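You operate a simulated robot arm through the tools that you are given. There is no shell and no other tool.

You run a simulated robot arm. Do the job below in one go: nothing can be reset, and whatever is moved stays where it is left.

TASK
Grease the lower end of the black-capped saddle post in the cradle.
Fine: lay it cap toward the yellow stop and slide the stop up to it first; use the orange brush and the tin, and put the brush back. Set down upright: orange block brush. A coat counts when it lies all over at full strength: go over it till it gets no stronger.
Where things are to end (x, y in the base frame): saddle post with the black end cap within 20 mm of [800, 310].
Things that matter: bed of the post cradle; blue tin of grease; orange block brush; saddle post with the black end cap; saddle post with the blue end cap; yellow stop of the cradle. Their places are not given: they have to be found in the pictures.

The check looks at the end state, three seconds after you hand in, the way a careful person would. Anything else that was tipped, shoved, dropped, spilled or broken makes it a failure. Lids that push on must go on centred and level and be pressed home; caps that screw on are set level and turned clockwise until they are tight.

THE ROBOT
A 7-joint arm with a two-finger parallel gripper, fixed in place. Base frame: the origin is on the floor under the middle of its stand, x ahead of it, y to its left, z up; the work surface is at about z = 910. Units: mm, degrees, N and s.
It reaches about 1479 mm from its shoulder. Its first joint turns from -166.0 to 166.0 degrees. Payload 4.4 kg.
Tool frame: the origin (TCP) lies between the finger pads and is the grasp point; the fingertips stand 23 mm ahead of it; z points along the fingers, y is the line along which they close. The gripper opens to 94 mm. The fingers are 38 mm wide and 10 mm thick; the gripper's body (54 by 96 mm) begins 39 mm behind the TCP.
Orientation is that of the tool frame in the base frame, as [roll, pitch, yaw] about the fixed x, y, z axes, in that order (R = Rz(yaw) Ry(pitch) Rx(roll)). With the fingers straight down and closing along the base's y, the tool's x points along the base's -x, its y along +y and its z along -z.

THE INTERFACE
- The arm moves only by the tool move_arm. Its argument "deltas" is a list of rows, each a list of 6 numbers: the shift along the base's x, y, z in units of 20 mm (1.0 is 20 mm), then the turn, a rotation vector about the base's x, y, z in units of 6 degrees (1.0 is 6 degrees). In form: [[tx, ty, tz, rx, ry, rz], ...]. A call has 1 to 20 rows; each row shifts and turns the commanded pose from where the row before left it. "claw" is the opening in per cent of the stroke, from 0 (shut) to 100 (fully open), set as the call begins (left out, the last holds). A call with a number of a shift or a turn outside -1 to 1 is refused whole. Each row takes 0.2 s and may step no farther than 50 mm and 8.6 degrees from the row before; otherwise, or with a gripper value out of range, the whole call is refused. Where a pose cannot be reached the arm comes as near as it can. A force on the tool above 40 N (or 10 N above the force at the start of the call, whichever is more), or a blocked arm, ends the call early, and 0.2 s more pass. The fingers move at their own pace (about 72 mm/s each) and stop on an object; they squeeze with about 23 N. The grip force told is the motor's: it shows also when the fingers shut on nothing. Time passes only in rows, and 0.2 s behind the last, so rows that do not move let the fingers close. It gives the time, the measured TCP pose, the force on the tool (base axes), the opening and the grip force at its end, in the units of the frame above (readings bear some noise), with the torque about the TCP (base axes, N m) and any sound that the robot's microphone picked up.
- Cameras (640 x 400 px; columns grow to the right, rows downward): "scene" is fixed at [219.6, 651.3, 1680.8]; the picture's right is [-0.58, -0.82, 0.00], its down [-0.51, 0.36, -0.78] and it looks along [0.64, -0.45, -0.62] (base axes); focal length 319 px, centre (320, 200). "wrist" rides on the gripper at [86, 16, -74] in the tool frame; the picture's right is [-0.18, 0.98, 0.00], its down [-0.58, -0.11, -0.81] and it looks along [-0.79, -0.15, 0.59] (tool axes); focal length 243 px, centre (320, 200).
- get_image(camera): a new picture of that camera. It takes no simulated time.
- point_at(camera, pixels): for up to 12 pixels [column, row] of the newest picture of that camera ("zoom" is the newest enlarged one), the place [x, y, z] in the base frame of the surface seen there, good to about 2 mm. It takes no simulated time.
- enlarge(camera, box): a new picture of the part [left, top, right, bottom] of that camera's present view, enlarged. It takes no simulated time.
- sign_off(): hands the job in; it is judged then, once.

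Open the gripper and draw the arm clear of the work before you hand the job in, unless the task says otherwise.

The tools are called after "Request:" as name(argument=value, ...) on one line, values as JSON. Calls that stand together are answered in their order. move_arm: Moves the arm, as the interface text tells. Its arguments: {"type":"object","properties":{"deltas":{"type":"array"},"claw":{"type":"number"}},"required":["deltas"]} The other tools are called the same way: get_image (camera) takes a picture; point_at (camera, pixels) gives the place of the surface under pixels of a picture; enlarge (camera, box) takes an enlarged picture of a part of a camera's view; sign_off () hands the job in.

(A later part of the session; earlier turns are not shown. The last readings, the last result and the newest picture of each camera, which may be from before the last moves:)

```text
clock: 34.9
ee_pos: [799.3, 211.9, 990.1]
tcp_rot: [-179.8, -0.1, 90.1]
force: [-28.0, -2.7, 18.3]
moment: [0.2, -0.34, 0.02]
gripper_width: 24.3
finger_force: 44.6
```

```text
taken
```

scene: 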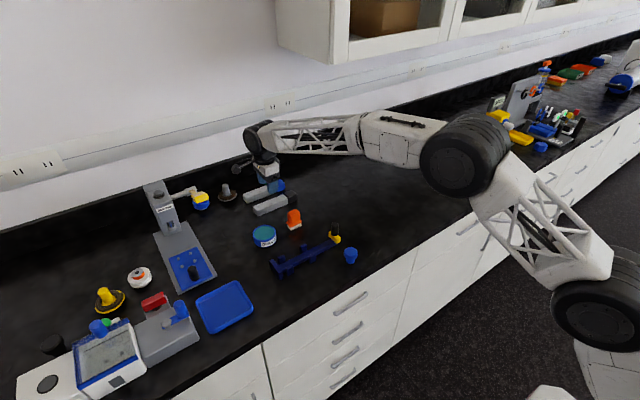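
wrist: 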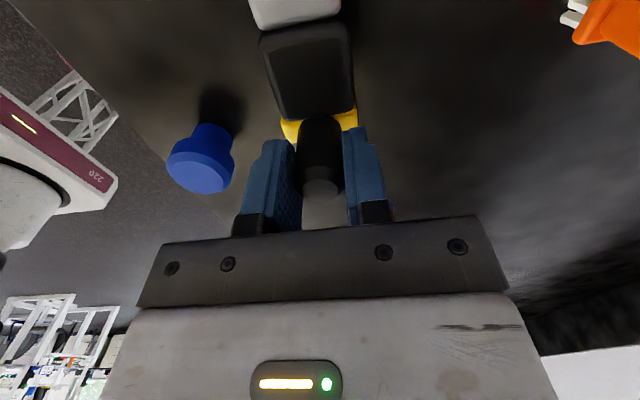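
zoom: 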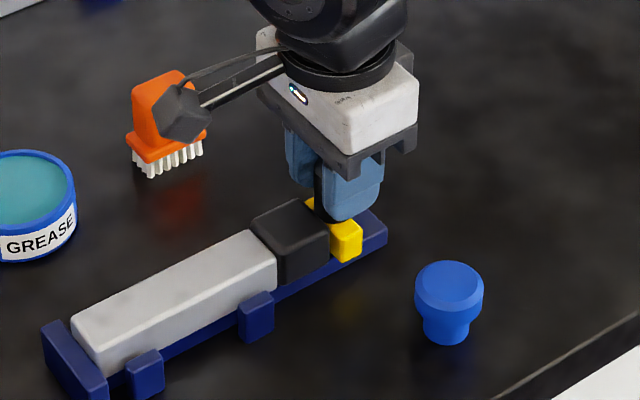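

The lower end is now at about y≈396, at the plate, so the stop or its knob has met the cap. I zoom in on that contact.

Request:
enlarge(camera="scene", box=[312, 225, 342, 255])

Request:
enlarge(camera="wrist", box=[270, 70, 370, 170])

```text
13.33 times, centred on (327, 240) of scene
```

zoom: 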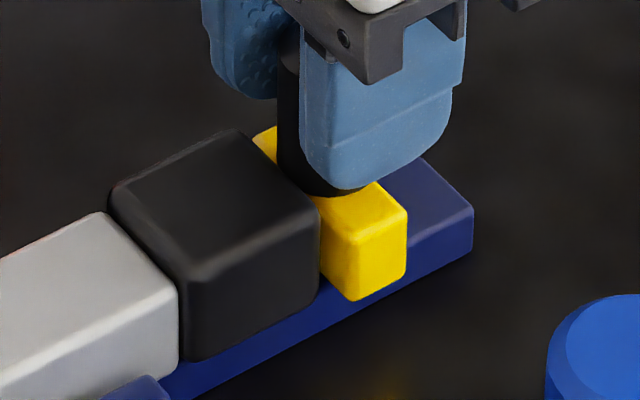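

```text
4.00 times, centred on (320, 120) of wrist
```

zoom: 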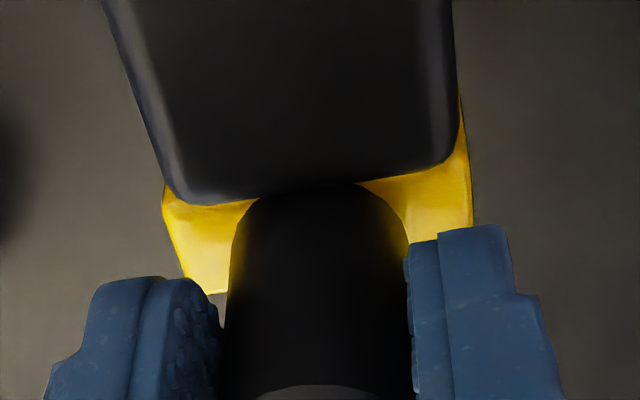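

The knob's front touches the cap's end and the stop is snug. I relieve the side force (−28 N in x) with a tiny −x shift and read the forces.

Request:
move_arm(deltas=[[-0.02, 0, 0, 0, 0, 0], [0, 0, 0, 0, 0, 0]])

```text
clock: 35.5
ee_pos: [799.3, 212.8, 990.5]
tcp_rot: [-179.7, 0.1, 90.1]
force: [-23.0, 3.0, 15.2]
moment: [0.09, -0.4, 0.07]
gripper_width: 24.9
finger_force: 45.2
```

Forces are steady; I nudge +y by another 1 mm to feel whether the post is bottomed against the plate.

Request:
move_arm(deltas=[[-0.02, 0.03, 0, 0, 0, 0], [0, 0.03, 0, 0, 0, 0], [0, 0, 0, 0, 0, 0]])

Request:
enlarge(camera="scene", box=[262, 245, 302, 285])

```text
clock: 36.3
ee_pos: [799.5, 212.0, 990.4]
tcp_rot: [-179.9, 0.0, 90.1]
force: [-4.4, -11.5, 11.3]
moment: [-0.1, -0.66, -0.05]
gripper_width: 24.5
finger_force: 45.0
```

```text
10.00 times, centred on (282, 265) of scene
```

zoom: 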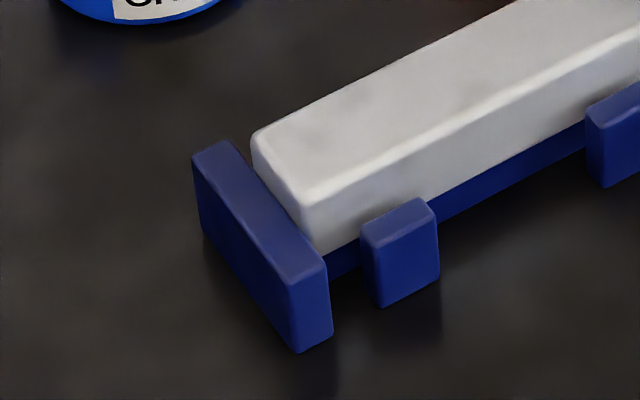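

Resistance rises to −11.5 N in y: the post is seated between plate and stop. I release the knob and rise.

Request:
move_arm(deltas=[[0, 0, 0, 0, 0, 0], [0, 0, 0, 0, 0, 0], [0, 0, 0, 0, 0, 0]], claw=54)

Request:
move_arm(deltas=[[0, 0, 0.4, 0, 0, 0], [0, 0, 0.8, 0, 0, 0], [0, 0, 0.9, 0, 0, 0], [0, 0, 0.9, 0, 0, 0], [0, 0, 0, 0, 0, 0]])

Request:
enlarge(camera="scene", box=[255, 205, 355, 285])

Request:
enlarge(camera="wrist", box=[260, 0, 380, 120])

```text
clock: 37.1
ee_pos: [799.3, 213.0, 989.4]
tcp_rot: [-179.8, 0.0, 90.1]
force: [-0.3, 0.2, -0.6]
moment: [0.01, -0.03, 0.02]
gripper_width: 50.8
finger_force: 0.1
```

```text
clock: 38.3
ee_pos: [801.6, 213.8, 1048.5]
tcp_rot: [-179.8, 0.0, 90.2]
force: [-0.9, -0.7, 0.0]
moment: [-0.01, 0.02, 0.03]
gripper_width: 50.6
finger_force: 0.0
```

```text
5.00 times, centred on (305, 245) of scene
```

zoom: 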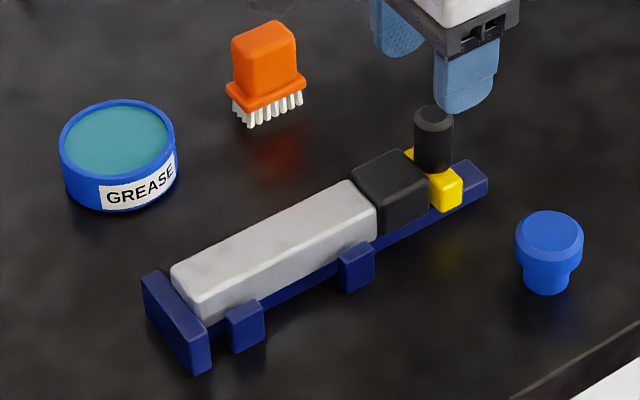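

```text
3.33 times, centred on (320, 60) of wrist
```

zoom: 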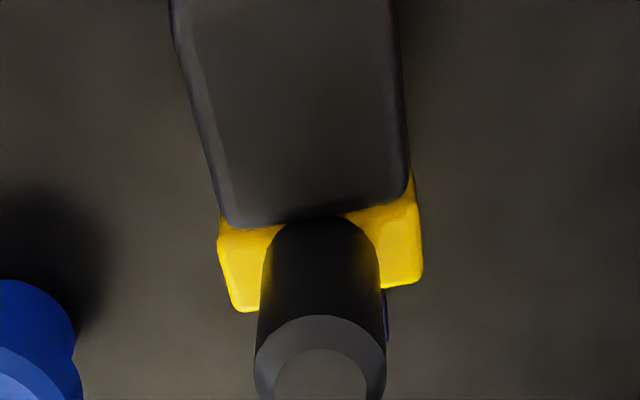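

Post and stop are set. Now I move over toward the brush for a close look.

Request:
move_arm(deltas=[[0.9, 0.41, 0.2, 0, 0, 0], [0.9, 0.41, 0.2, 0, 0, 0], [0.9, 0.41, 0, 0, 0, 0], [0.9, 0.41, 0, 0, 0, 0], [0.9, 0.41, 0, 0, 0, 0], [0.9, 0.41, 0, 0, 0, 0], [0.9, 0.41, 0, 0, 0, 0], [0.9, 0.41, 0, 0, 0, 0], [0, 0, 0, 0, 0, 0]])

Request:
get_image(camera="wrist")

Request:
enlarge(camera="wrist", box=[240, 20, 420, 170])

```text
clock: 40.3
ee_pos: [945.2, 277.8, 1059.0]
tcp_rot: [-179.8, 0.0, 90.1]
force: [0.4, -0.2, -1.0]
moment: [0.01, 0.02, -0.01]
gripper_width: 50.8
finger_force: 0.1
```

```text
taken
```

wrist: 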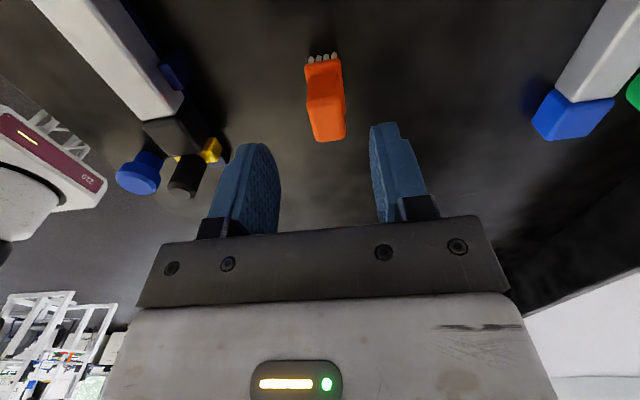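

```text
2.67 times, centred on (330, 95) of wrist
```

zoom: 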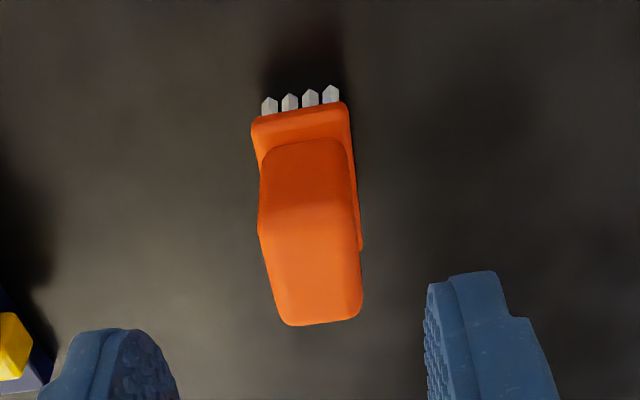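

The brush shows at wrist (325,95), nearly square with the axes. I measure its top and flange.

Request:
point_at(camera="zoom", pixels=[[265, 220], [355, 210], [310, 215], [285, 315], [355, 310], [320, 317], [265, 160], [350, 150], [257, 125], [343, 108], [270, 108], [335, 98]])

Request:
enlarge(camera="scene", box=[270, 190, 320, 240])

```text
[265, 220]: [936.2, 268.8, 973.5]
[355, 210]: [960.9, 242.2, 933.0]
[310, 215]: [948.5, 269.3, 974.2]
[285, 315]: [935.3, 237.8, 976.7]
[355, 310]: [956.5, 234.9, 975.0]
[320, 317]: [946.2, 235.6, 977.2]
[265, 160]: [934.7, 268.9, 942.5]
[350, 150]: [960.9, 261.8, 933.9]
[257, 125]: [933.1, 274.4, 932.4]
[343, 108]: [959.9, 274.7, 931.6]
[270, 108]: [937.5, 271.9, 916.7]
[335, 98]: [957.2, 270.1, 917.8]
```

```text
8.00 times, centred on (295, 215) of scene
```

zoom: 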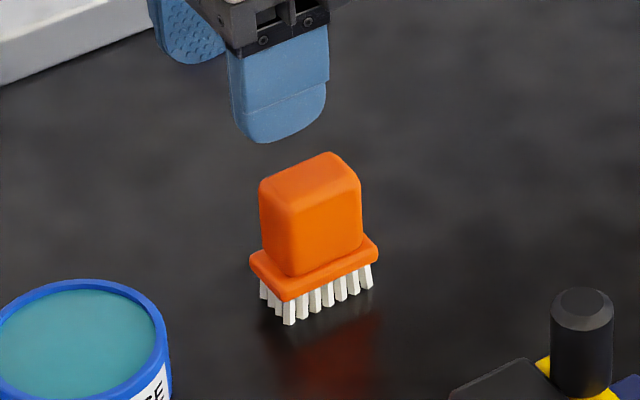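

Brush handle spans x≈933–958, y≈235–270, z 940–977; centre ≈(945,252.5). I centre above it at the same height.

Request:
move_arm(deltas=[[0, -0.63, -0.5, 0, 0, 0], [0, -0.63, -0.5, 0, 0, 0], [0, 0, -0.5, 0, 0, 0], [0, 0, 0, 0, 0, 0]])

Request:
get_image(camera="wrist")

Request:
enlarge(camera="scene", box=[255, 165, 335, 245])

```text
clock: 41.3
ee_pos: [943.0, 252.2, 1026.6]
tcp_rot: [-179.8, 0.0, 90.1]
force: [0.2, -0.1, -0.1]
moment: [0.0, 0.02, 0.02]
gripper_width: 51.0
finger_force: 0.1
```

```text
taken
```

wrist: 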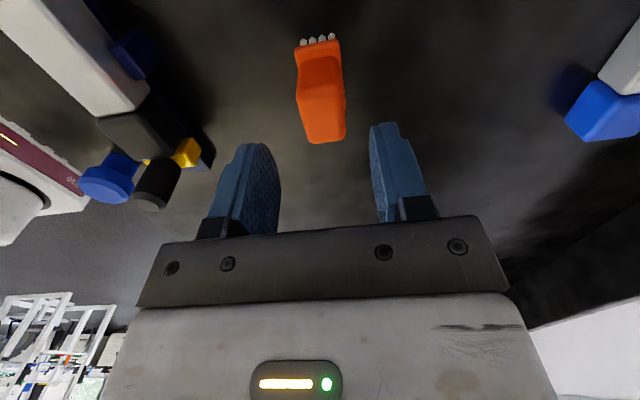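

```text
5.00 times, centred on (295, 205) of scene
```

zoom: 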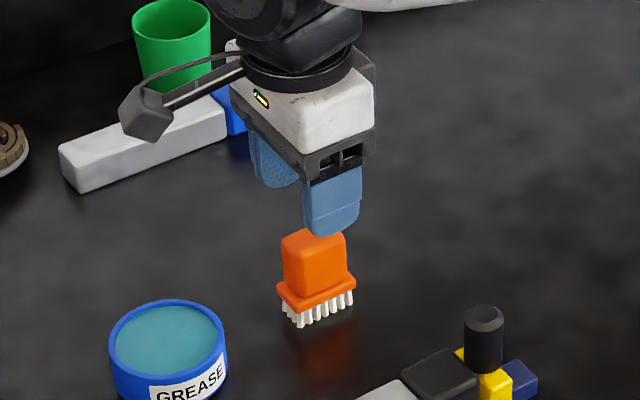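

The gripper is over the brush. I descend to z≈968 so the fingertips stay above the flange, then close.

Request:
move_arm(deltas=[[0.05, 0, -0.8, 0, 0, 0], [0, 0, -0.8, 0, 0, 0], [0, 0, -0.8, 0, 0, 0], [0, 0, -0.5, 0, 0, 0], [0, 0, 0, 0, 0, 0]])

Request:
get_image(camera="wrist")

Request:
enlarge(camera="scene", box=[255, 165, 335, 245])

```text
clock: 42.5
ee_pos: [943.7, 253.2, 969.9]
tcp_rot: [-179.8, 0.0, 90.1]
force: [-0.6, -0.3, -0.2]
moment: [0.0, 0.0, -0.02]
gripper_width: 50.6
finger_force: 0.1
```

```text
taken
```

wrist: 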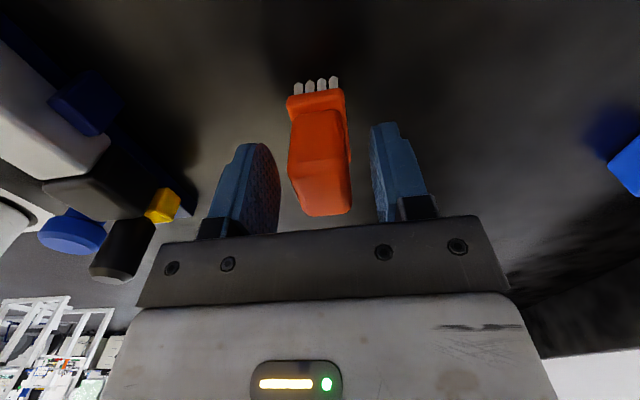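

```text
5.00 times, centred on (295, 205) of scene
```

zoom: 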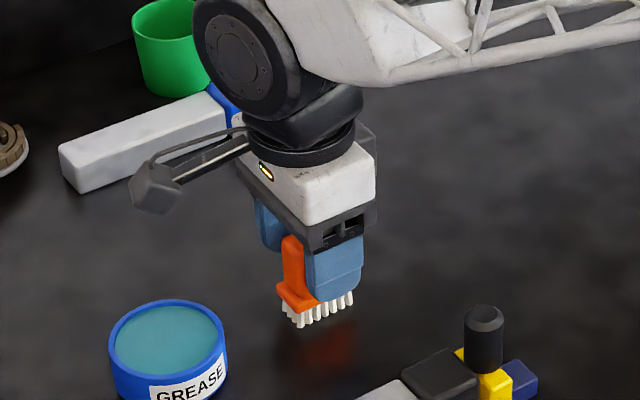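

The handle is between the fingers. I close gently on it.

Request:
move_arm(deltas=[[0, 0, 0, 0, 0, 0], [0, 0, 0, 0, 0, 0], [0, 0, 0, 0, 0, 0], [0, 0, 0, 0, 0, 0]], claw=0)

Request:
enlarge(camera="scene", box=[255, 165, 335, 245])

```text
clock: 43.5
ee_pos: [944.9, 253.0, 970.1]
tcp_rot: [-179.8, -0.1, 90.1]
force: [0.6, -0.5, 0.7]
moment: [0.02, 0.01, -0.02]
gripper_width: 26.7
finger_force: 22.9
```

```text
5.00 times, centred on (295, 205) of scene
```

zoom: 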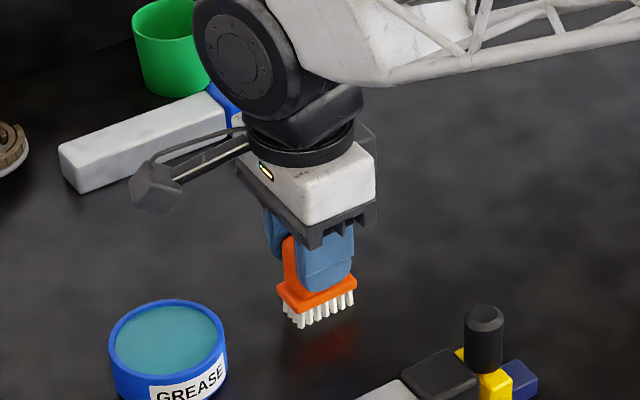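

The brush is gripped (26.7 mm) at TCP (944.5, 253, 970), which is also its put-back pose. I lift it 80 mm and measure the tin again.

Request:
move_arm(deltas=[[0, 0, 0.3, 0, 0, 0], [0, 0, 0.6, 0, 0, 0], [0, 0, 0.8, 0, 0, 0], [0, 0, 0.8, 0, 0, 0], [0, 0, 0.8, 0, 0, 0], [0, 0, 0.7, 0, 0, 0], [0, 0, 0, 0, 0, 0]])

Request:
enlarge(camera="scene", box=[240, 210, 290, 260])

```text
clock: 45.1
ee_pos: [945.3, 254.3, 1048.9]
tcp_rot: [-179.8, 0.0, 90.2]
force: [-0.3, -0.2, -0.2]
moment: [0.0, 0.03, -0.02]
gripper_width: 26.5
finger_force: 23.0
```

```text
8.00 times, centred on (265, 235) of scene
```

zoom: 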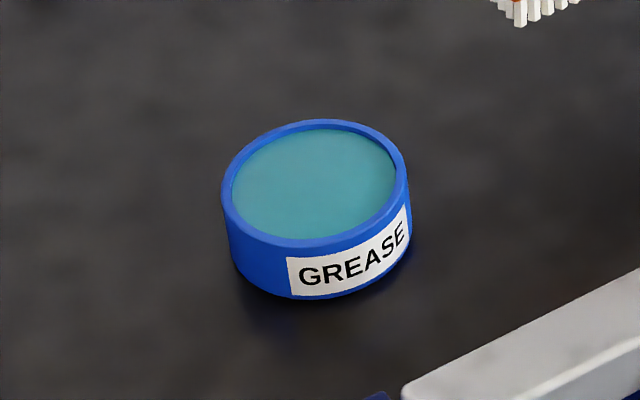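

The tin's open, rim ellipse from (222,190) to (407,175) in this zoom. I measure rim and grease surface.

Request:
point_at(camera="zoom", pixels=[[314, 185], [227, 195], [402, 170], [325, 123], [300, 243], [250, 225], [385, 215], [260, 145], [385, 140], [270, 185], [360, 170], [320, 145]])

Request:
point_at(camera="zoom", pixels=[[300, 230], [310, 236], [295, 220], [350, 225], [240, 200], [395, 175]])

```text
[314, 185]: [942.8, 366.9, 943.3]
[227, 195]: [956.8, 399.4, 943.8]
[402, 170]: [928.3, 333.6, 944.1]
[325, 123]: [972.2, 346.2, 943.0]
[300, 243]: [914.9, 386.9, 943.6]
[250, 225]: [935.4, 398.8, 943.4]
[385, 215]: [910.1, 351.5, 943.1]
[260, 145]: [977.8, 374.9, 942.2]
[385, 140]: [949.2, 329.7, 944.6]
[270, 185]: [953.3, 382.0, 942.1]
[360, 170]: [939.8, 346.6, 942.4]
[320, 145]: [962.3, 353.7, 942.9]
```

```text
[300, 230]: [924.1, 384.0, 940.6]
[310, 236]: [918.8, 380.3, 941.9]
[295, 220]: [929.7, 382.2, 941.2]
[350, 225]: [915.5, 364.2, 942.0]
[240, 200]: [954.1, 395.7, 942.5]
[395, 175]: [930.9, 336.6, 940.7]
```

Tin centre ≈(944, 365), grease at z≈942, rim ≈943.5. With bristle tips 60 mm below the TCP, I move over the tin centre and down to just above the grease.

Request:
move_arm(deltas=[[0, 0.6, 0, 0, 0, 0], [0, 0.9, 0, 0, 0, 0], [0, 0.95, 0, 0, 0, 0], [0, 0.95, 0, 0, 0, 0], [0, 0.95, 0, 0, 0, 0], [0, 0.8, 0, 0, 0, 0], [0, 0.4, 0, 0, 0, 0], [0, 0, -0.8, 0, 0, 0], [0, 0, -0.7, 0, 0, 0], [0, 0, -0.3, 0, 0, 0], [0, 0, 0, 0, 0, 0]])

Request:
enlarge(camera="scene", box=[230, 190, 300, 260])

Request:
get_image(camera="wrist")

```text
clock: 47.5
ee_pos: [944.6, 364.5, 1013.9]
tcp_rot: [-179.8, 0.1, 90.1]
force: [-0.1, -0.8, -0.9]
moment: [0.01, 0.03, -0.03]
gripper_width: 26.6
finger_force: 22.4
```

```text
5.71 times, centred on (265, 225) of scene
```

zoom: 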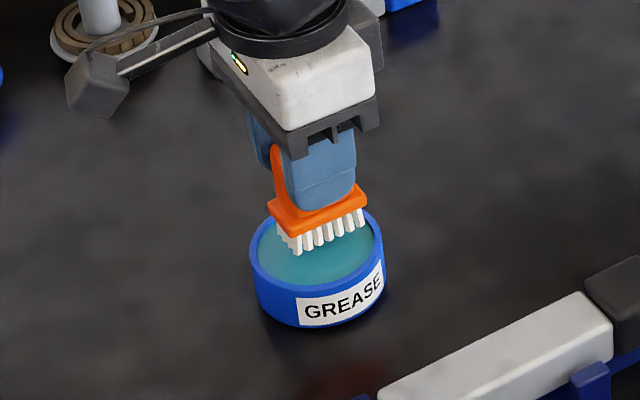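

```text
taken
```

wrist: 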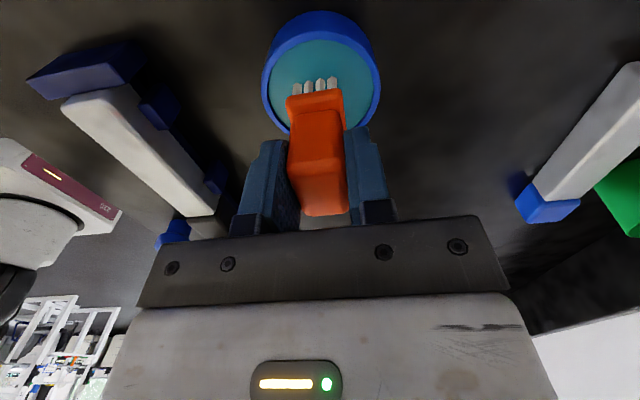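

The brush is well centred over the grease. I lower in small steps until the bristles are a few mm in.

Request:
move_arm(deltas=[[0, 0, -0.2, 0, 0, 0], [0, 0, -0.15, 0, 0, 0], [0, 0, -0.1, 0, 0, 0], [0, 0, -0.1, 0, 0, 0], [0, 0, -0.1, 0, 0, 0], [0, 0, 0, 0, 0, 0]])

Request:
enlarge(camera="scene", box=[240, 205, 290, 255])

```text
clock: 48.9
ee_pos: [944.2, 364.6, 1002.3]
tcp_rot: [-180.0, 0.0, 90.1]
force: [-2.9, 1.6, 17.8]
moment: [0.01, 0.15, 0.01]
gripper_width: 26.4
finger_force: 23.0
```

```text
8.00 times, centred on (265, 230) of scene
```

zoom: 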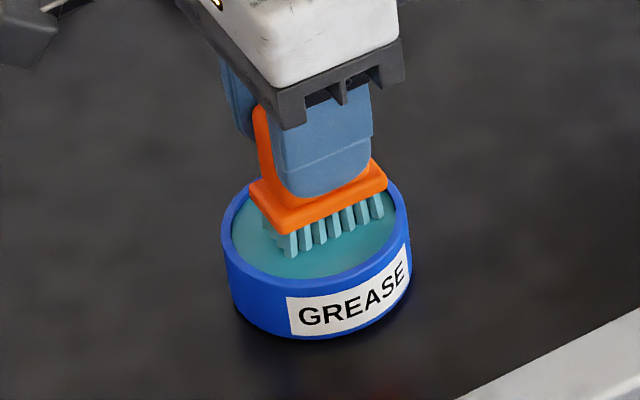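

The bristles have touched (18 N) and turned teal — the brush is loaded. I raise it 40 mm and inspect.

Request:
move_arm(deltas=[[0, 0, 0.2, 0, 0, 0], [0, 0, 0.6, 0, 0, 0], [0, 0, 0.9, 0, 0, 0], [0, 0, 0.5, 0, 0, 0], [0, 0, 0, 0, 0, 0]])

Request:
enlarge(camera="scene", box=[235, 195, 295, 255])

Request:
get_image(camera="wrist")

```text
clock: 50.1
ee_pos: [944.7, 363.4, 1043.5]
tcp_rot: [-179.9, -0.1, 90.1]
force: [-0.7, -0.5, -1.5]
moment: [-0.04, -0.01, 0.01]
gripper_width: 26.6
finger_force: 22.8
```

```text
6.67 times, centred on (265, 225) of scene
```

zoom: 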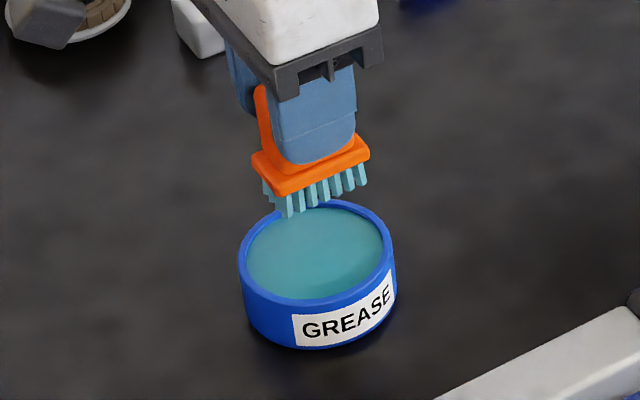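

```text
taken
```

wrist: 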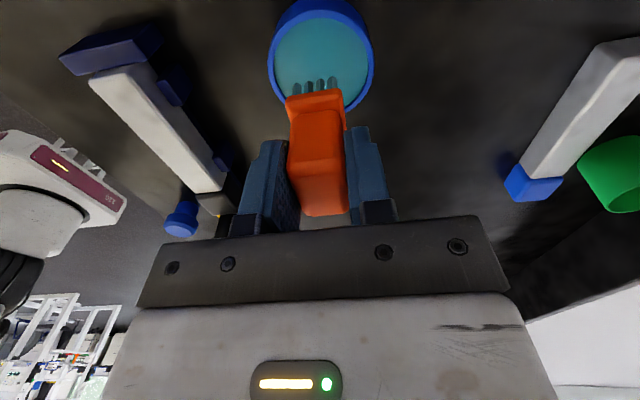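

The brush is loaded. I carry it over the post's lower end, to TCP (800, 373).

Request:
move_arm(deltas=[[-0.5, 0.05, 0, 0, 0, 0], [-0.9, 0.06, 0, 0, 0, 0], [-0.95, 0.06, 0, 0, 0, 0], [-0.95, 0.06, 0, 0, 0, 0], [-0.95, 0.06, 0, 0, 0, 0], [-0.95, 0.06, 0, 0, 0, 0], [-0.95, 0.06, 0, 0, 0, 0], [-0.75, 0.06, 0, 0, 0, 0], [-0.35, 0.02, 0, 0, 0, 0], [0, 0, -0.6, 0, 0, 0], [0, 0, -0.3, 0, 0, 0], [0, 0, 0, 0, 0, 0]])

Request:
enlarge(camera="scene", box=[250, 215, 320, 285])

Request:
get_image(camera="wrist")

```text
clock: 52.7
ee_pos: [798.2, 374.4, 1025.4]
tcp_rot: [-179.8, -0.1, 90.1]
force: [0.0, -0.3, -0.6]
moment: [0.02, -0.04, -0.01]
gripper_width: 26.3
finger_force: 22.9
```

```text
5.71 times, centred on (285, 250) of scene
```

zoom: 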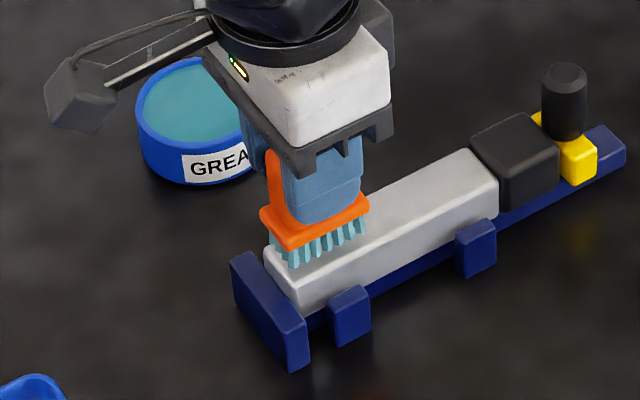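

```text
taken
```

wrist: 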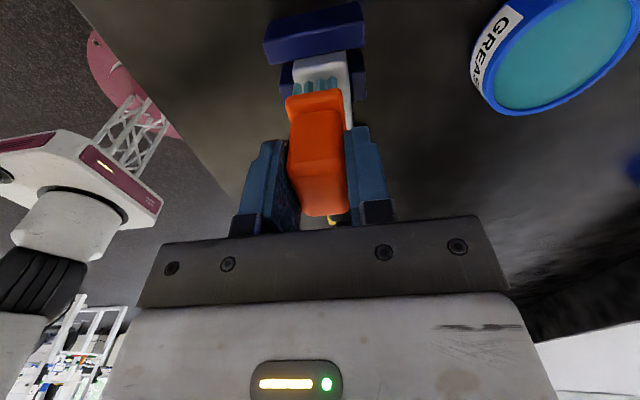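

The loaded bristles hover about 9 mm over the shaft's lower end. I lower until light contact.

Request:
move_arm(deltas=[[0, 0, -0.15, 0, 0, 0], [0, 0, -0.15, 0, 0, 0], [0, 0, -0.08, 0, 0, 0], [0, 0, -0.05, 0, 0, 0], [0, 0, 0, 0, 0, 0]])

```text
clock: 53.9
ee_pos: [799.4, 374.8, 1017.4]
tcp_rot: [-179.9, 0.0, 90.0]
force: [-0.3, 0.1, -1.0]
moment: [0.0, 0.01, -0.01]
gripper_width: 26.7
finger_force: 23.0
```

No contact yet at z=1017.4. I go down a little more.

Request:
move_arm(deltas=[[0, 0, -0.04, 0, 0, 0], [0, 0, -0.04, 0, 0, 0], [0, 0, 0, 0, 0, 0]])

Request:
enlarge(camera="scene", box=[260, 225, 310, 275])

```text
clock: 54.7
ee_pos: [798.6, 375.2, 1017.2]
tcp_rot: [-179.8, 0.0, 90.1]
force: [0.0, -0.2, -1.2]
moment: [0.04, -0.02, 0.0]
gripper_width: 26.6
finger_force: 22.7
```

```text
8.00 times, centred on (285, 250) of scene
```

zoom: 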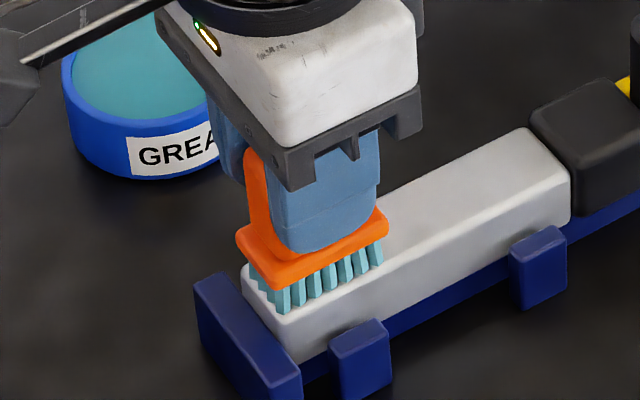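

Still just above the surface. I go down another 1–2 mm.

Request:
move_arm(deltas=[[0, 0, -0.05, 0, 0, 0], [0, 0, 0, 0, 0, 0]])

Request:
move_arm(deltas=[[0, 0, -0.04, 0, 0, 0], [0, 0, 0, 0, 0, 0]])

```text
clock: 55.3
ee_pos: [798.8, 374.8, 1016.2]
tcp_rot: [-180.0, 0.0, 89.9]
force: [-0.8, 1.2, 6.7]
moment: [0.05, -0.01, -0.02]
gripper_width: 26.7
finger_force: 23.2
```

```text
clock: 55.9
ee_pos: [800.3, 374.1, 1016.3]
tcp_rot: [-179.9, 0.1, 90.2]
force: [-1.2, 0.1, 20.9]
moment: [-0.04, 0.05, -0.03]
gripper_width: 26.7
finger_force: 22.7
```

Contact at z≈1016.3 with 21 N; it's stiff, so I ease back 0.7 mm and look at whether grease marks appear.

Request:
move_arm(deltas=[[0, 0, 0.035, 0, 0, 0], [0, 0, 0, 0, 0, 0]])

Request:
enlarge(camera="scene", box=[260, 225, 310, 275])

Request:
enlarge(camera="wrist", box=[260, 0, 380, 130])

```text
clock: 56.5
ee_pos: [800.5, 375.0, 1015.0]
tcp_rot: [-179.9, 0.0, 90.0]
force: [1.8, 3.7, 18.6]
moment: [0.14, -0.08, 0.03]
gripper_width: 26.3
finger_force: 23.3
```

```text
8.00 times, centred on (285, 250) of scene
```

zoom: 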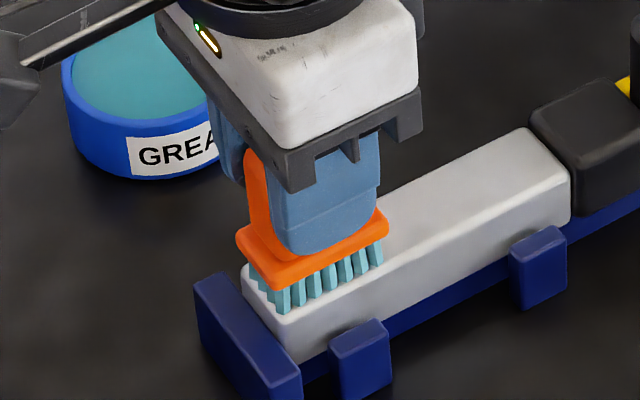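

```text
3.08 times, centred on (320, 65) of wrist
```

zoom: 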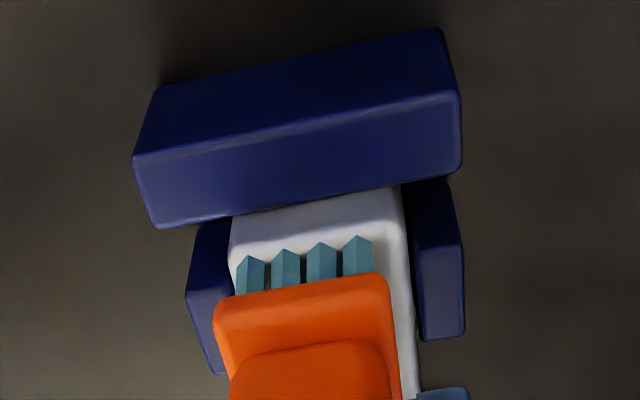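

Just pressing leaves no mark visible yet. I ease off slightly and make a short stroke of 24 mm in −y and back, then look.

Request:
move_arm(deltas=[[0, 0, 0.025, 0, 0, 0], [0, -0.3, 0, 0, 0, 0], [0, -0.3, 0, 0, 0, 0], [0, -0.3, 0, 0, 0, 0], [0, -0.3, 0, 0, 0, 0], [0, 0, 0, 0, 0, 0]])

Request:
enlarge(camera="scene", box=[260, 225, 310, 275])

Request:
enlarge(camera="wrist", box=[260, 0, 380, 130])

```text
clock: 57.9
ee_pos: [799.6, 349.9, 1013.9]
tcp_rot: [-179.9, 0.0, 90.1]
force: [-0.8, 5.2, 13.7]
moment: [0.28, 0.02, 0.03]
gripper_width: 26.5
finger_force: 22.9
```

```text
8.00 times, centred on (285, 250) of scene
```

zoom: 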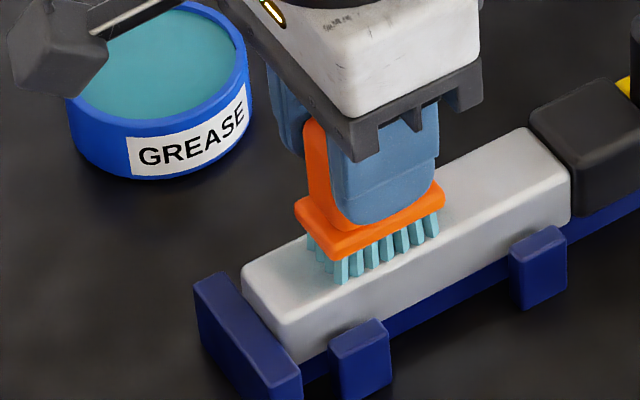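

```text
3.08 times, centred on (320, 65) of wrist
```

zoom: 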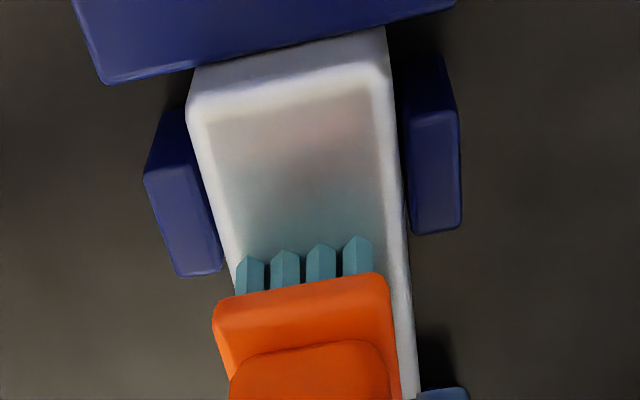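

A faint teal film has appeared on the top face near the end. I continue stroking back and forth, shifted +2 mm in x.

Request:
move_arm(deltas=[[0.1, 0.3, 0.01, 0, 0, 0], [0, 0.4, 0, 0, 0, 0], [0, 0.4, 0, 0, 0, 0], [0, 0.25, 0, 0, 0, 0], [0, -0.4, 0, 0, 0, 0], [0, -0.4, 0, 0, 0, 0], [0, -0.4, 0, 0, 0, 0], [0, -0.4, 0, 0, 0, 0], [0, 0.4, 0, 0, 0, 0], [0, 0.4, 0, 0, 0, 0], [0, 0.4, 0, 0, 0, 0], [0, 0.4, 0, 0, 0, 0], [0, -0.4, 0, 0, 0, 0], [0, -0.4, 0, 0, 0, 0], [0, -0.4, 0, 0, 0, 0], [0, -0.4, 0, 0, 0, 0], [0, -0.4, 0, 0, 0, 0], [0, 0, 0, 0, 0, 0]])

Request:
enlarge(camera="scene", box=[260, 225, 310, 275])

Request:
enlarge(camera="wrist", box=[260, 0, 380, 130])

```text
clock: 61.7
ee_pos: [800.8, 337.3, 1016.6]
tcp_rot: [-179.8, -0.1, 90.1]
force: [0.5, -0.4, -0.2]
moment: [0.03, -0.01, 0.01]
gripper_width: 26.5
finger_force: 23.3
```

```text
8.00 times, centred on (285, 250) of scene
```

zoom: 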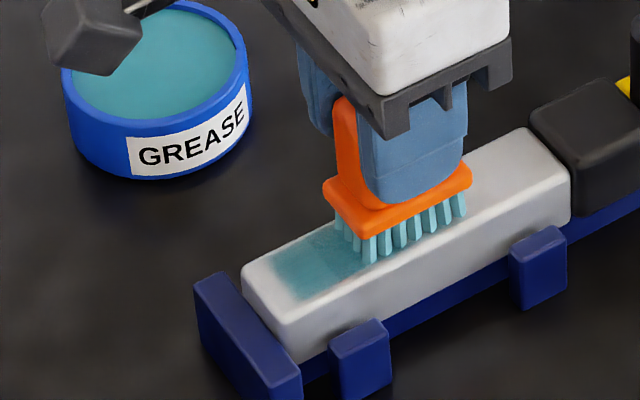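

```text
3.08 times, centred on (320, 65) of wrist
```

zoom: 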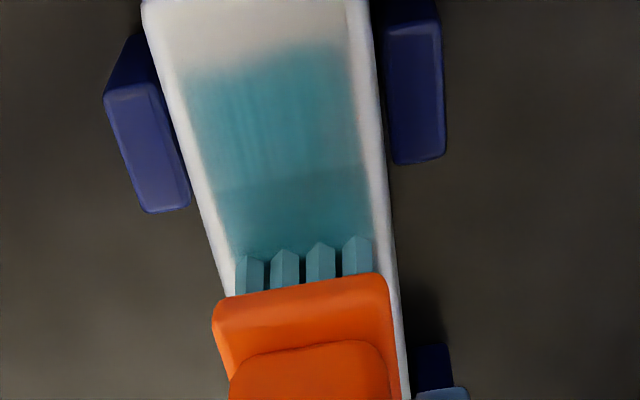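

The coat is building strongly. I lift off a little to see the whole coated area.

Request:
move_arm(deltas=[[0, 0, 0.5, 0, 0, 0], [0, 0, 0.8, 0, 0, 0], [0, -0.8, 0.7, 0, 0, 0], [0, -0.9, 0, 0, 0, 0], [0, -0.9, 0, 0, 0, 0], [0, 0, 0, 0, 0, 0]])

Request:
enlarge(camera="scene", box=[260, 225, 310, 275])

Request:
get_image(camera="wrist")

```text
clock: 63.1
ee_pos: [800.8, 285.7, 1055.6]
tcp_rot: [-179.9, 0.0, 90.1]
force: [-0.6, 0.2, -0.4]
moment: [0.03, -0.02, -0.04]
gripper_width: 26.8
finger_force: 23.3
```

```text
8.00 times, centred on (285, 250) of scene
```

zoom: 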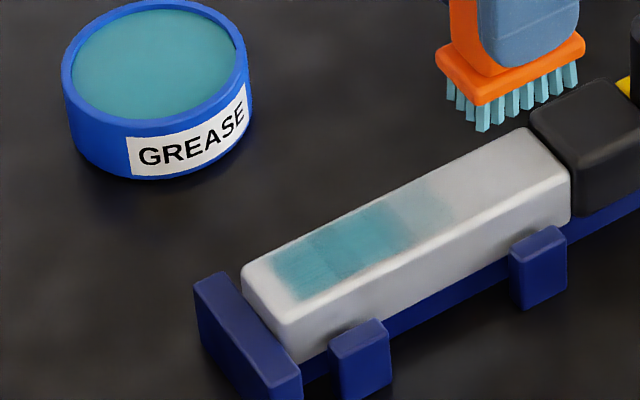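

```text
taken
```

wrist: 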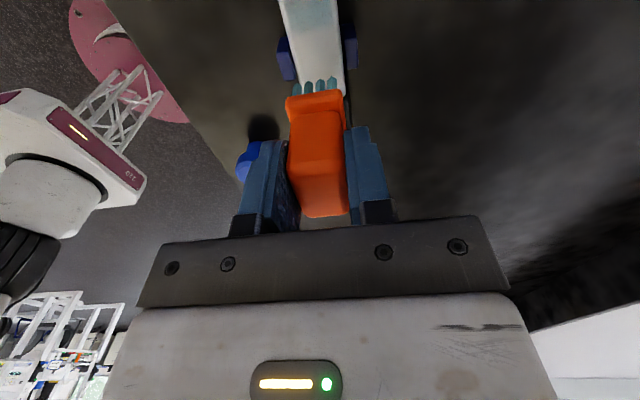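

The coat covers the top from near the end backward. I measure its edges against the shaft's end.

Request:
point_at(camera="zoom", pixels=[[248, 265], [270, 258], [285, 280], [300, 298], [290, 318], [400, 185], [432, 180], [455, 200], [410, 240], [350, 240], [330, 285], [345, 215]])

```text
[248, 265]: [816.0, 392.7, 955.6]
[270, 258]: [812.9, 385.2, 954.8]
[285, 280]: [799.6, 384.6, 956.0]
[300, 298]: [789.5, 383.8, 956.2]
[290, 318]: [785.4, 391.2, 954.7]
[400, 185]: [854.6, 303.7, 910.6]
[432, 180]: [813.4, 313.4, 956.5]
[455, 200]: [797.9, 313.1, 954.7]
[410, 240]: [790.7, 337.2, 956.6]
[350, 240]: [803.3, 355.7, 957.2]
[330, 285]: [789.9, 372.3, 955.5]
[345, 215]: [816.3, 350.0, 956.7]
```

The coat begins at y≈385 while the shaft ends at ≈395, and spans x≈789–813, so the very end and the edges still need grease. I return over the end with TCP y≈386.

Request:
move_arm(deltas=[[0, 0.9, 0, 0, 0, 0], [0, 0.9, 0, 0, 0, 0], [0, 0.9, -0.2, 0, 0, 0], [0, 0.9, -0.4, 0, 0, 0], [0, 0.9, -0.4, 0, 0, 0], [0, 0.5, -0.4, 0, 0, 0], [0, 0, -0.4, 0, 0, 0], [0, 0, 0, 0, 0, 0]])

Request:
enlarge(camera="wrist", box=[260, 0, 380, 130])

Request:
enlarge(camera="scene", box=[260, 225, 310, 275])

```text
clock: 64.9
ee_pos: [799.7, 385.4, 1019.6]
tcp_rot: [-179.8, 0.0, 90.1]
force: [0.0, 0.2, -1.0]
moment: [0.01, 0.0, 0.02]
gripper_width: 26.3
finger_force: 22.6
```

```text
3.08 times, centred on (320, 65) of wrist
```

zoom: 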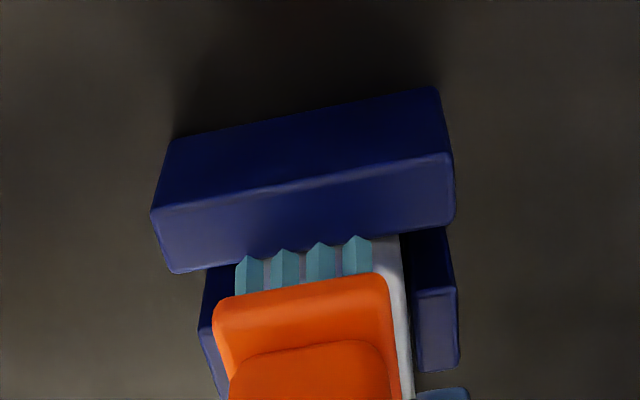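

```text
8.00 times, centred on (285, 250) of scene
```

zoom: 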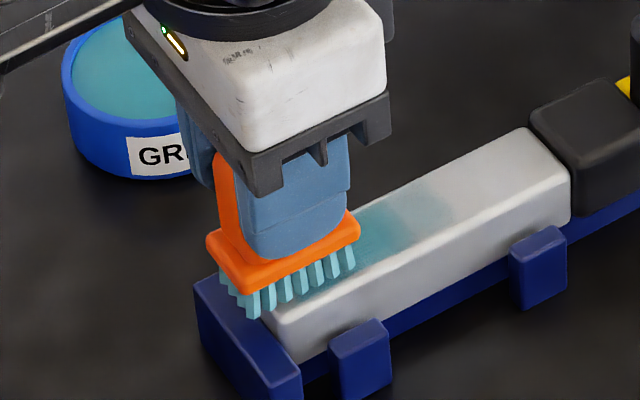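

The front bristles now sit right at the shaft's end. I shift +4 mm in x and lower to contact.

Request:
move_arm(deltas=[[0.2, 0, -0.1, 0, 0, 0], [0, 0, -0.06, 0, 0, 0], [0, 0, 0, 0, 0, 0]])

```text
clock: 65.7
ee_pos: [805.0, 386.2, 1015.1]
tcp_rot: [-179.8, 0.0, 90.1]
force: [0.8, 0.2, -0.8]
moment: [-0.01, -0.01, 0.01]
gripper_width: 26.5
finger_force: 23.2
```

Not touching yet (−0.8 N). I lower 0.6 mm at a time.

Request:
move_arm(deltas=[[0, 0, -0.04, 0, 0, 0], [0, 0, 0, 0, 0, 0]])

Request:
move_arm(deltas=[[0, 0, -0.03, 0, 0, 0], [0, 0, 0, 0, 0, 0]])

```text
clock: 66.3
ee_pos: [805.2, 385.5, 1015.3]
tcp_rot: [-179.8, 0.0, 90.1]
force: [0.8, -0.3, 2.0]
moment: [-0.02, -0.06, 0.04]
gripper_width: 26.4
finger_force: 23.5
```

```text
clock: 66.9
ee_pos: [806.7, 385.2, 1014.8]
tcp_rot: [-179.9, 0.0, 90.1]
force: [1.6, 0.3, 5.9]
moment: [-0.01, -0.17, 0.05]
gripper_width: 26.3
finger_force: 23.1
```

Light contact of 6 N. I lower 0.4 mm more and stroke −y 50 mm and back twice.

Request:
move_arm(deltas=[[0, 0, -0.02, 0, 0, 0], [0, -0.4, 0, 0, 0, 0], [0, -0.5, 0, 0, 0, 0], [0, -0.5, 0, 0, 0, 0], [0, -0.5, 0, 0, 0, 0], [0, -0.5, 0, 0, 0, 0], [0, 0.5, 0, 0, 0, 0], [0, 0.5, 0, 0, 0, 0], [0, 0.5, 0, 0, 0, 0], [0, 0.5, 0, 0, 0, 0], [0, 0.4, 0, 0, 0, 0], [0, -0.4, 0, 0, 0, 0], [0, -0.5, 0, 0, 0, 0], [0, -0.5, 0, 0, 0, 0], [0, -0.5, 0, 0, 0, 0], [0, -0.5, 0, 0, 0, 0], [0, -0.3, 0, 0, 0, 0], [0, 0, 0, 0, 0, 0]])

Request:
enlarge(camera="wrist", box=[260, 0, 380, 130])

Request:
enlarge(camera="scene", box=[260, 225, 310, 275])

```text
clock: 70.7
ee_pos: [805.7, 330.5, 1015.2]
tcp_rot: [-180.0, 0.0, 90.1]
force: [0.1, 6.3, 19.5]
moment: [0.14, 0.01, 0.02]
gripper_width: 26.7
finger_force: 23.0
```

```text
3.08 times, centred on (320, 65) of wrist
```

zoom: 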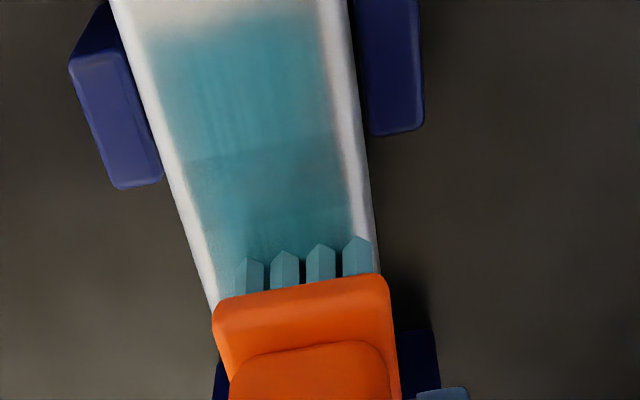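

```text
8.00 times, centred on (285, 250) of scene
```

zoom: 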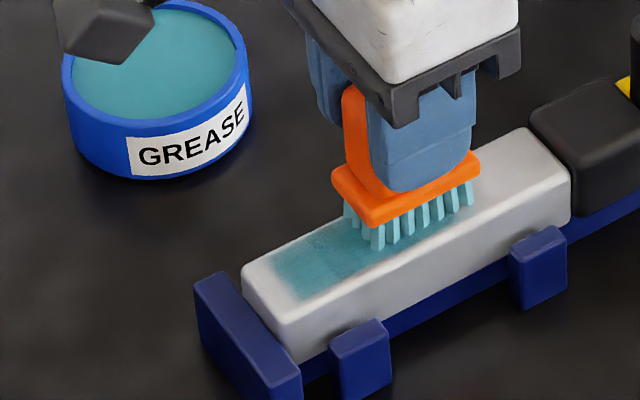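

The coat seems bounded to the same rectangle (starting ≈10 mm from the end), so I lift off to check the whole patch again.

Request:
move_arm(deltas=[[0, 0, 0.5, 0, 0, 0], [0, 0, 0.8, 0, 0, 0], [0, -0.8, 0.7, 0, 0, 0], [0, -0.9, 0, 0, 0, 0], [0, -0.9, 0, 0, 0, 0], [0, 0, 0, 0, 0, 0]])

Request:
enlarge(camera="scene", box=[260, 225, 310, 275])

```text
clock: 72.1
ee_pos: [804.4, 279.4, 1054.4]
tcp_rot: [-179.9, 0.0, 90.1]
force: [-0.4, 0.5, 0.3]
moment: [-0.02, -0.04, 0.04]
gripper_width: 26.9
finger_force: 22.9
```

```text
8.00 times, centred on (285, 250) of scene
```

zoom: 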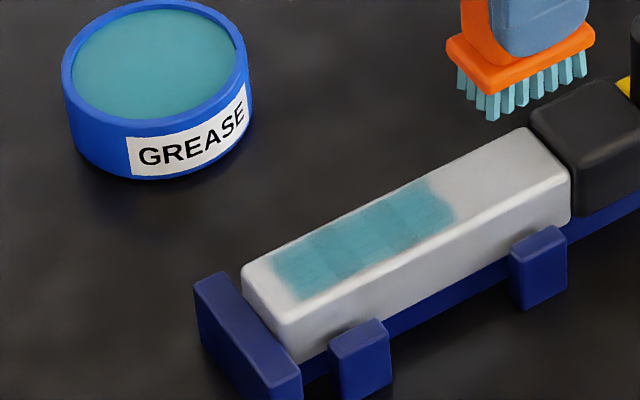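

The coat shows as a row of segments from y≈385 to ≈313, of uneven strength. I re-dip the brush for more grease.

Request:
move_arm(deltas=[[0.5, 0.3, 0, 0, 0, 0], [0.9, 0.55, 0, 0, 0, 0], [0.95, 0.57, 0, 0, 0, 0], [0.95, 0.57, 0, 0, 0, 0], [0.95, 0.57, 0, 0, 0, 0], [0.95, 0.57, 0, 0, 0, 0], [0.95, 0.57, 0, 0, 0, 0], [0.6, 0.4, 0, 0, 0, 0], [0.25, 0.16, 0, 0, 0, 0], [0, 0, -0.8, 0, 0, 0], [0, 0, -0.8, 0, 0, 0], [0, 0, -0.5, 0, 0, 0], [0, 0, 0, 0, 0, 0]])

Request:
enlarge(camera="scene", box=[240, 205, 290, 255])

```text
clock: 74.9
ee_pos: [946.1, 364.8, 1012.1]
tcp_rot: [-179.8, -0.1, 90.0]
force: [0.8, 0.2, -0.2]
moment: [0.02, 0.0, 0.03]
gripper_width: 26.3
finger_force: 23.1
```

```text
8.00 times, centred on (265, 230) of scene
```

zoom: 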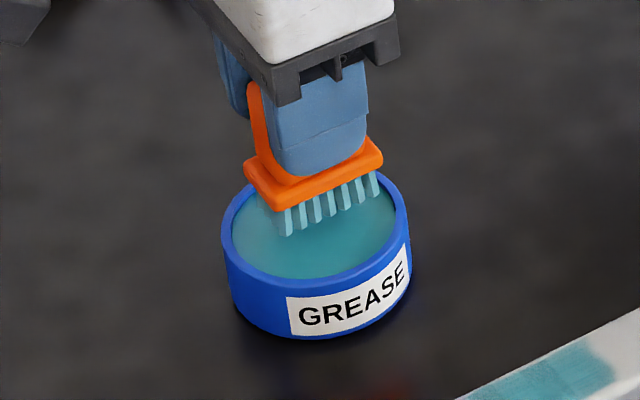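

Centred over the grease again; I lower gently until contact.

Request:
move_arm(deltas=[[0, 0, -0.2, 0, 0, 0], [0, 0, -0.15, 0, 0, 0], [0, 0, -0.08, 0, 0, 0], [0, 0, -0.05, 0, 0, 0], [0, 0, 0, 0, 0, 0]])

```text
clock: 76.1
ee_pos: [944.2, 364.9, 1002.6]
tcp_rot: [-179.8, 0.0, 90.1]
force: [0.1, -0.7, -0.4]
moment: [0.01, -0.05, -0.01]
gripper_width: 26.7
finger_force: 23.1
```

Not yet touching at z≈1002.6; 1 mm more.

Request:
move_arm(deltas=[[0, 0, -0.04, 0, 0, 0], [0, 0, -0.04, 0, 0, 0], [0, 0, 0, 0, 0, 0]])

```text
clock: 76.9
ee_pos: [943.8, 364.9, 1001.5]
tcp_rot: [-179.8, 0.0, 90.1]
force: [0.0, 0.3, -1.2]
moment: [0.02, -0.04, 0.03]
gripper_width: 26.5
finger_force: 23.2
```

Still no contact; the brush may have slid up a mm in the grip. I lower another 1.5 mm in steps.

Request:
move_arm(deltas=[[0, 0, -0.04, 0, 0, 0], [0, 0, -0.04, 0, 0, 0], [0, 0, 0, 0, 0, 0]])

Request:
enlarge(camera="scene", box=[240, 205, 290, 255])

```text
clock: 77.7
ee_pos: [944.7, 364.6, 1000.5]
tcp_rot: [-179.9, -0.1, 90.1]
force: [-3.5, 0.5, 10.5]
moment: [-0.17, 0.07, -0.03]
gripper_width: 26.3
finger_force: 22.8
```

```text
8.00 times, centred on (265, 230) of scene
```

zoom: 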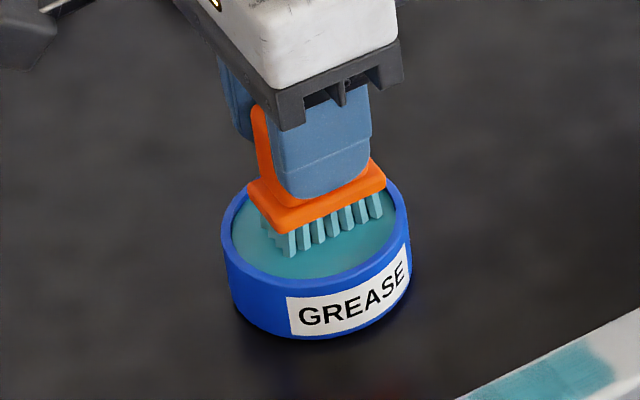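

Dipped with 10 N at z=1000.5. I lift and go back over the post's lower end at TCP (802, 386).

Request:
move_arm(deltas=[[0, 0, 0.3, 0, 0, 0], [0, 0, 0.8, 0, 0, 0], [0, 0, 0.8, 0, 0, 0], [-0.5, 0.08, 0.1, 0, 0, 0], [-0.9, 0.14, 0, 0, 0, 0], [-0.95, 0.14, 0, 0, 0, 0], [-0.95, 0.14, 0, 0, 0, 0], [-0.95, 0.14, 0, 0, 0, 0], [-0.95, 0.14, 0, 0, 0, 0], [-0.95, 0.14, 0, 0, 0, 0], [-0.65, 0.1, 0, 0, 0, 0], [-0.35, 0.04, 0, 0, 0, 0], [0, 0, -0.6, 0, 0, 0], [0, 0, -0.4, 0, 0, 0], [0, 0, 0, 0, 0, 0]])

Request:
enlarge(camera="wrist", box=[260, 0, 380, 130])

Request:
enlarge(camera="scene", box=[260, 225, 310, 275])

```text
clock: 80.9
ee_pos: [802.2, 386.5, 1018.3]
tcp_rot: [-179.8, 0.0, 90.0]
force: [-0.1, -0.4, 0.2]
moment: [0.01, 0.01, -0.01]
gripper_width: 26.2
finger_force: 22.7
```

```text
3.08 times, centred on (320, 65) of wrist
```

zoom: 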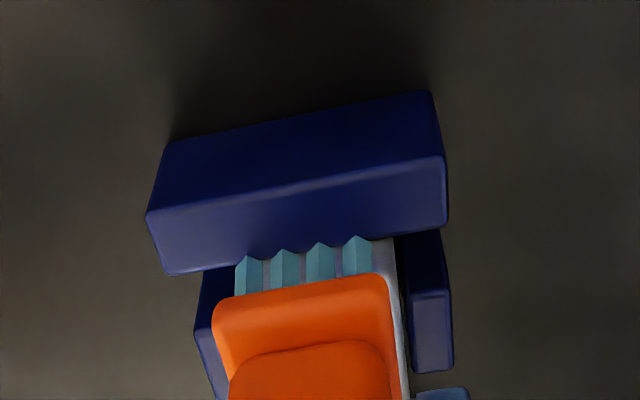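

```text
8.00 times, centred on (285, 250) of scene
```

zoom: 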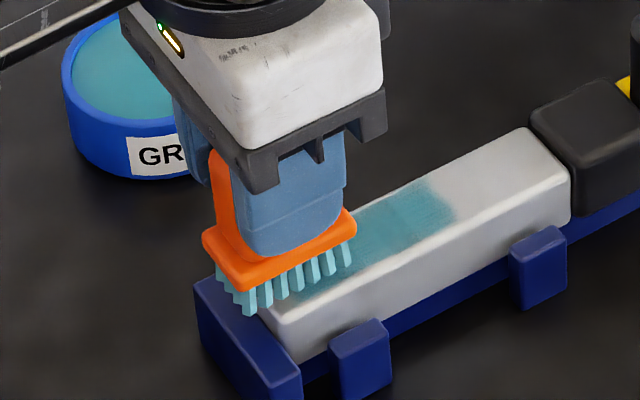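

The loaded brush is over the end. I lower to contact in small steps.

Request:
move_arm(deltas=[[0, 0, -0.1, 0, 0, 0], [0, 0, -0.05, 0, 0, 0], [0, 0, -0.04, 0, 0, 0], [0, 0, 0, 0, 0, 0]])

Request:
move_arm(deltas=[[0, 0, -0.03, 0, 0, 0], [0, 0, 0, 0, 0, 0]])

```text
clock: 81.9
ee_pos: [802.5, 385.6, 1015.5]
tcp_rot: [-179.8, 0.0, 90.2]
force: [0.3, -0.3, -0.3]
moment: [0.0, 0.0, -0.02]
gripper_width: 26.5
finger_force: 23.1
```

```text
clock: 82.5
ee_pos: [802.7, 385.2, 1016.4]
tcp_rot: [-179.8, -0.1, 90.1]
force: [-0.1, 0.2, -0.2]
moment: [0.0, -0.01, 0.0]
gripper_width: 26.5
finger_force: 22.8
```

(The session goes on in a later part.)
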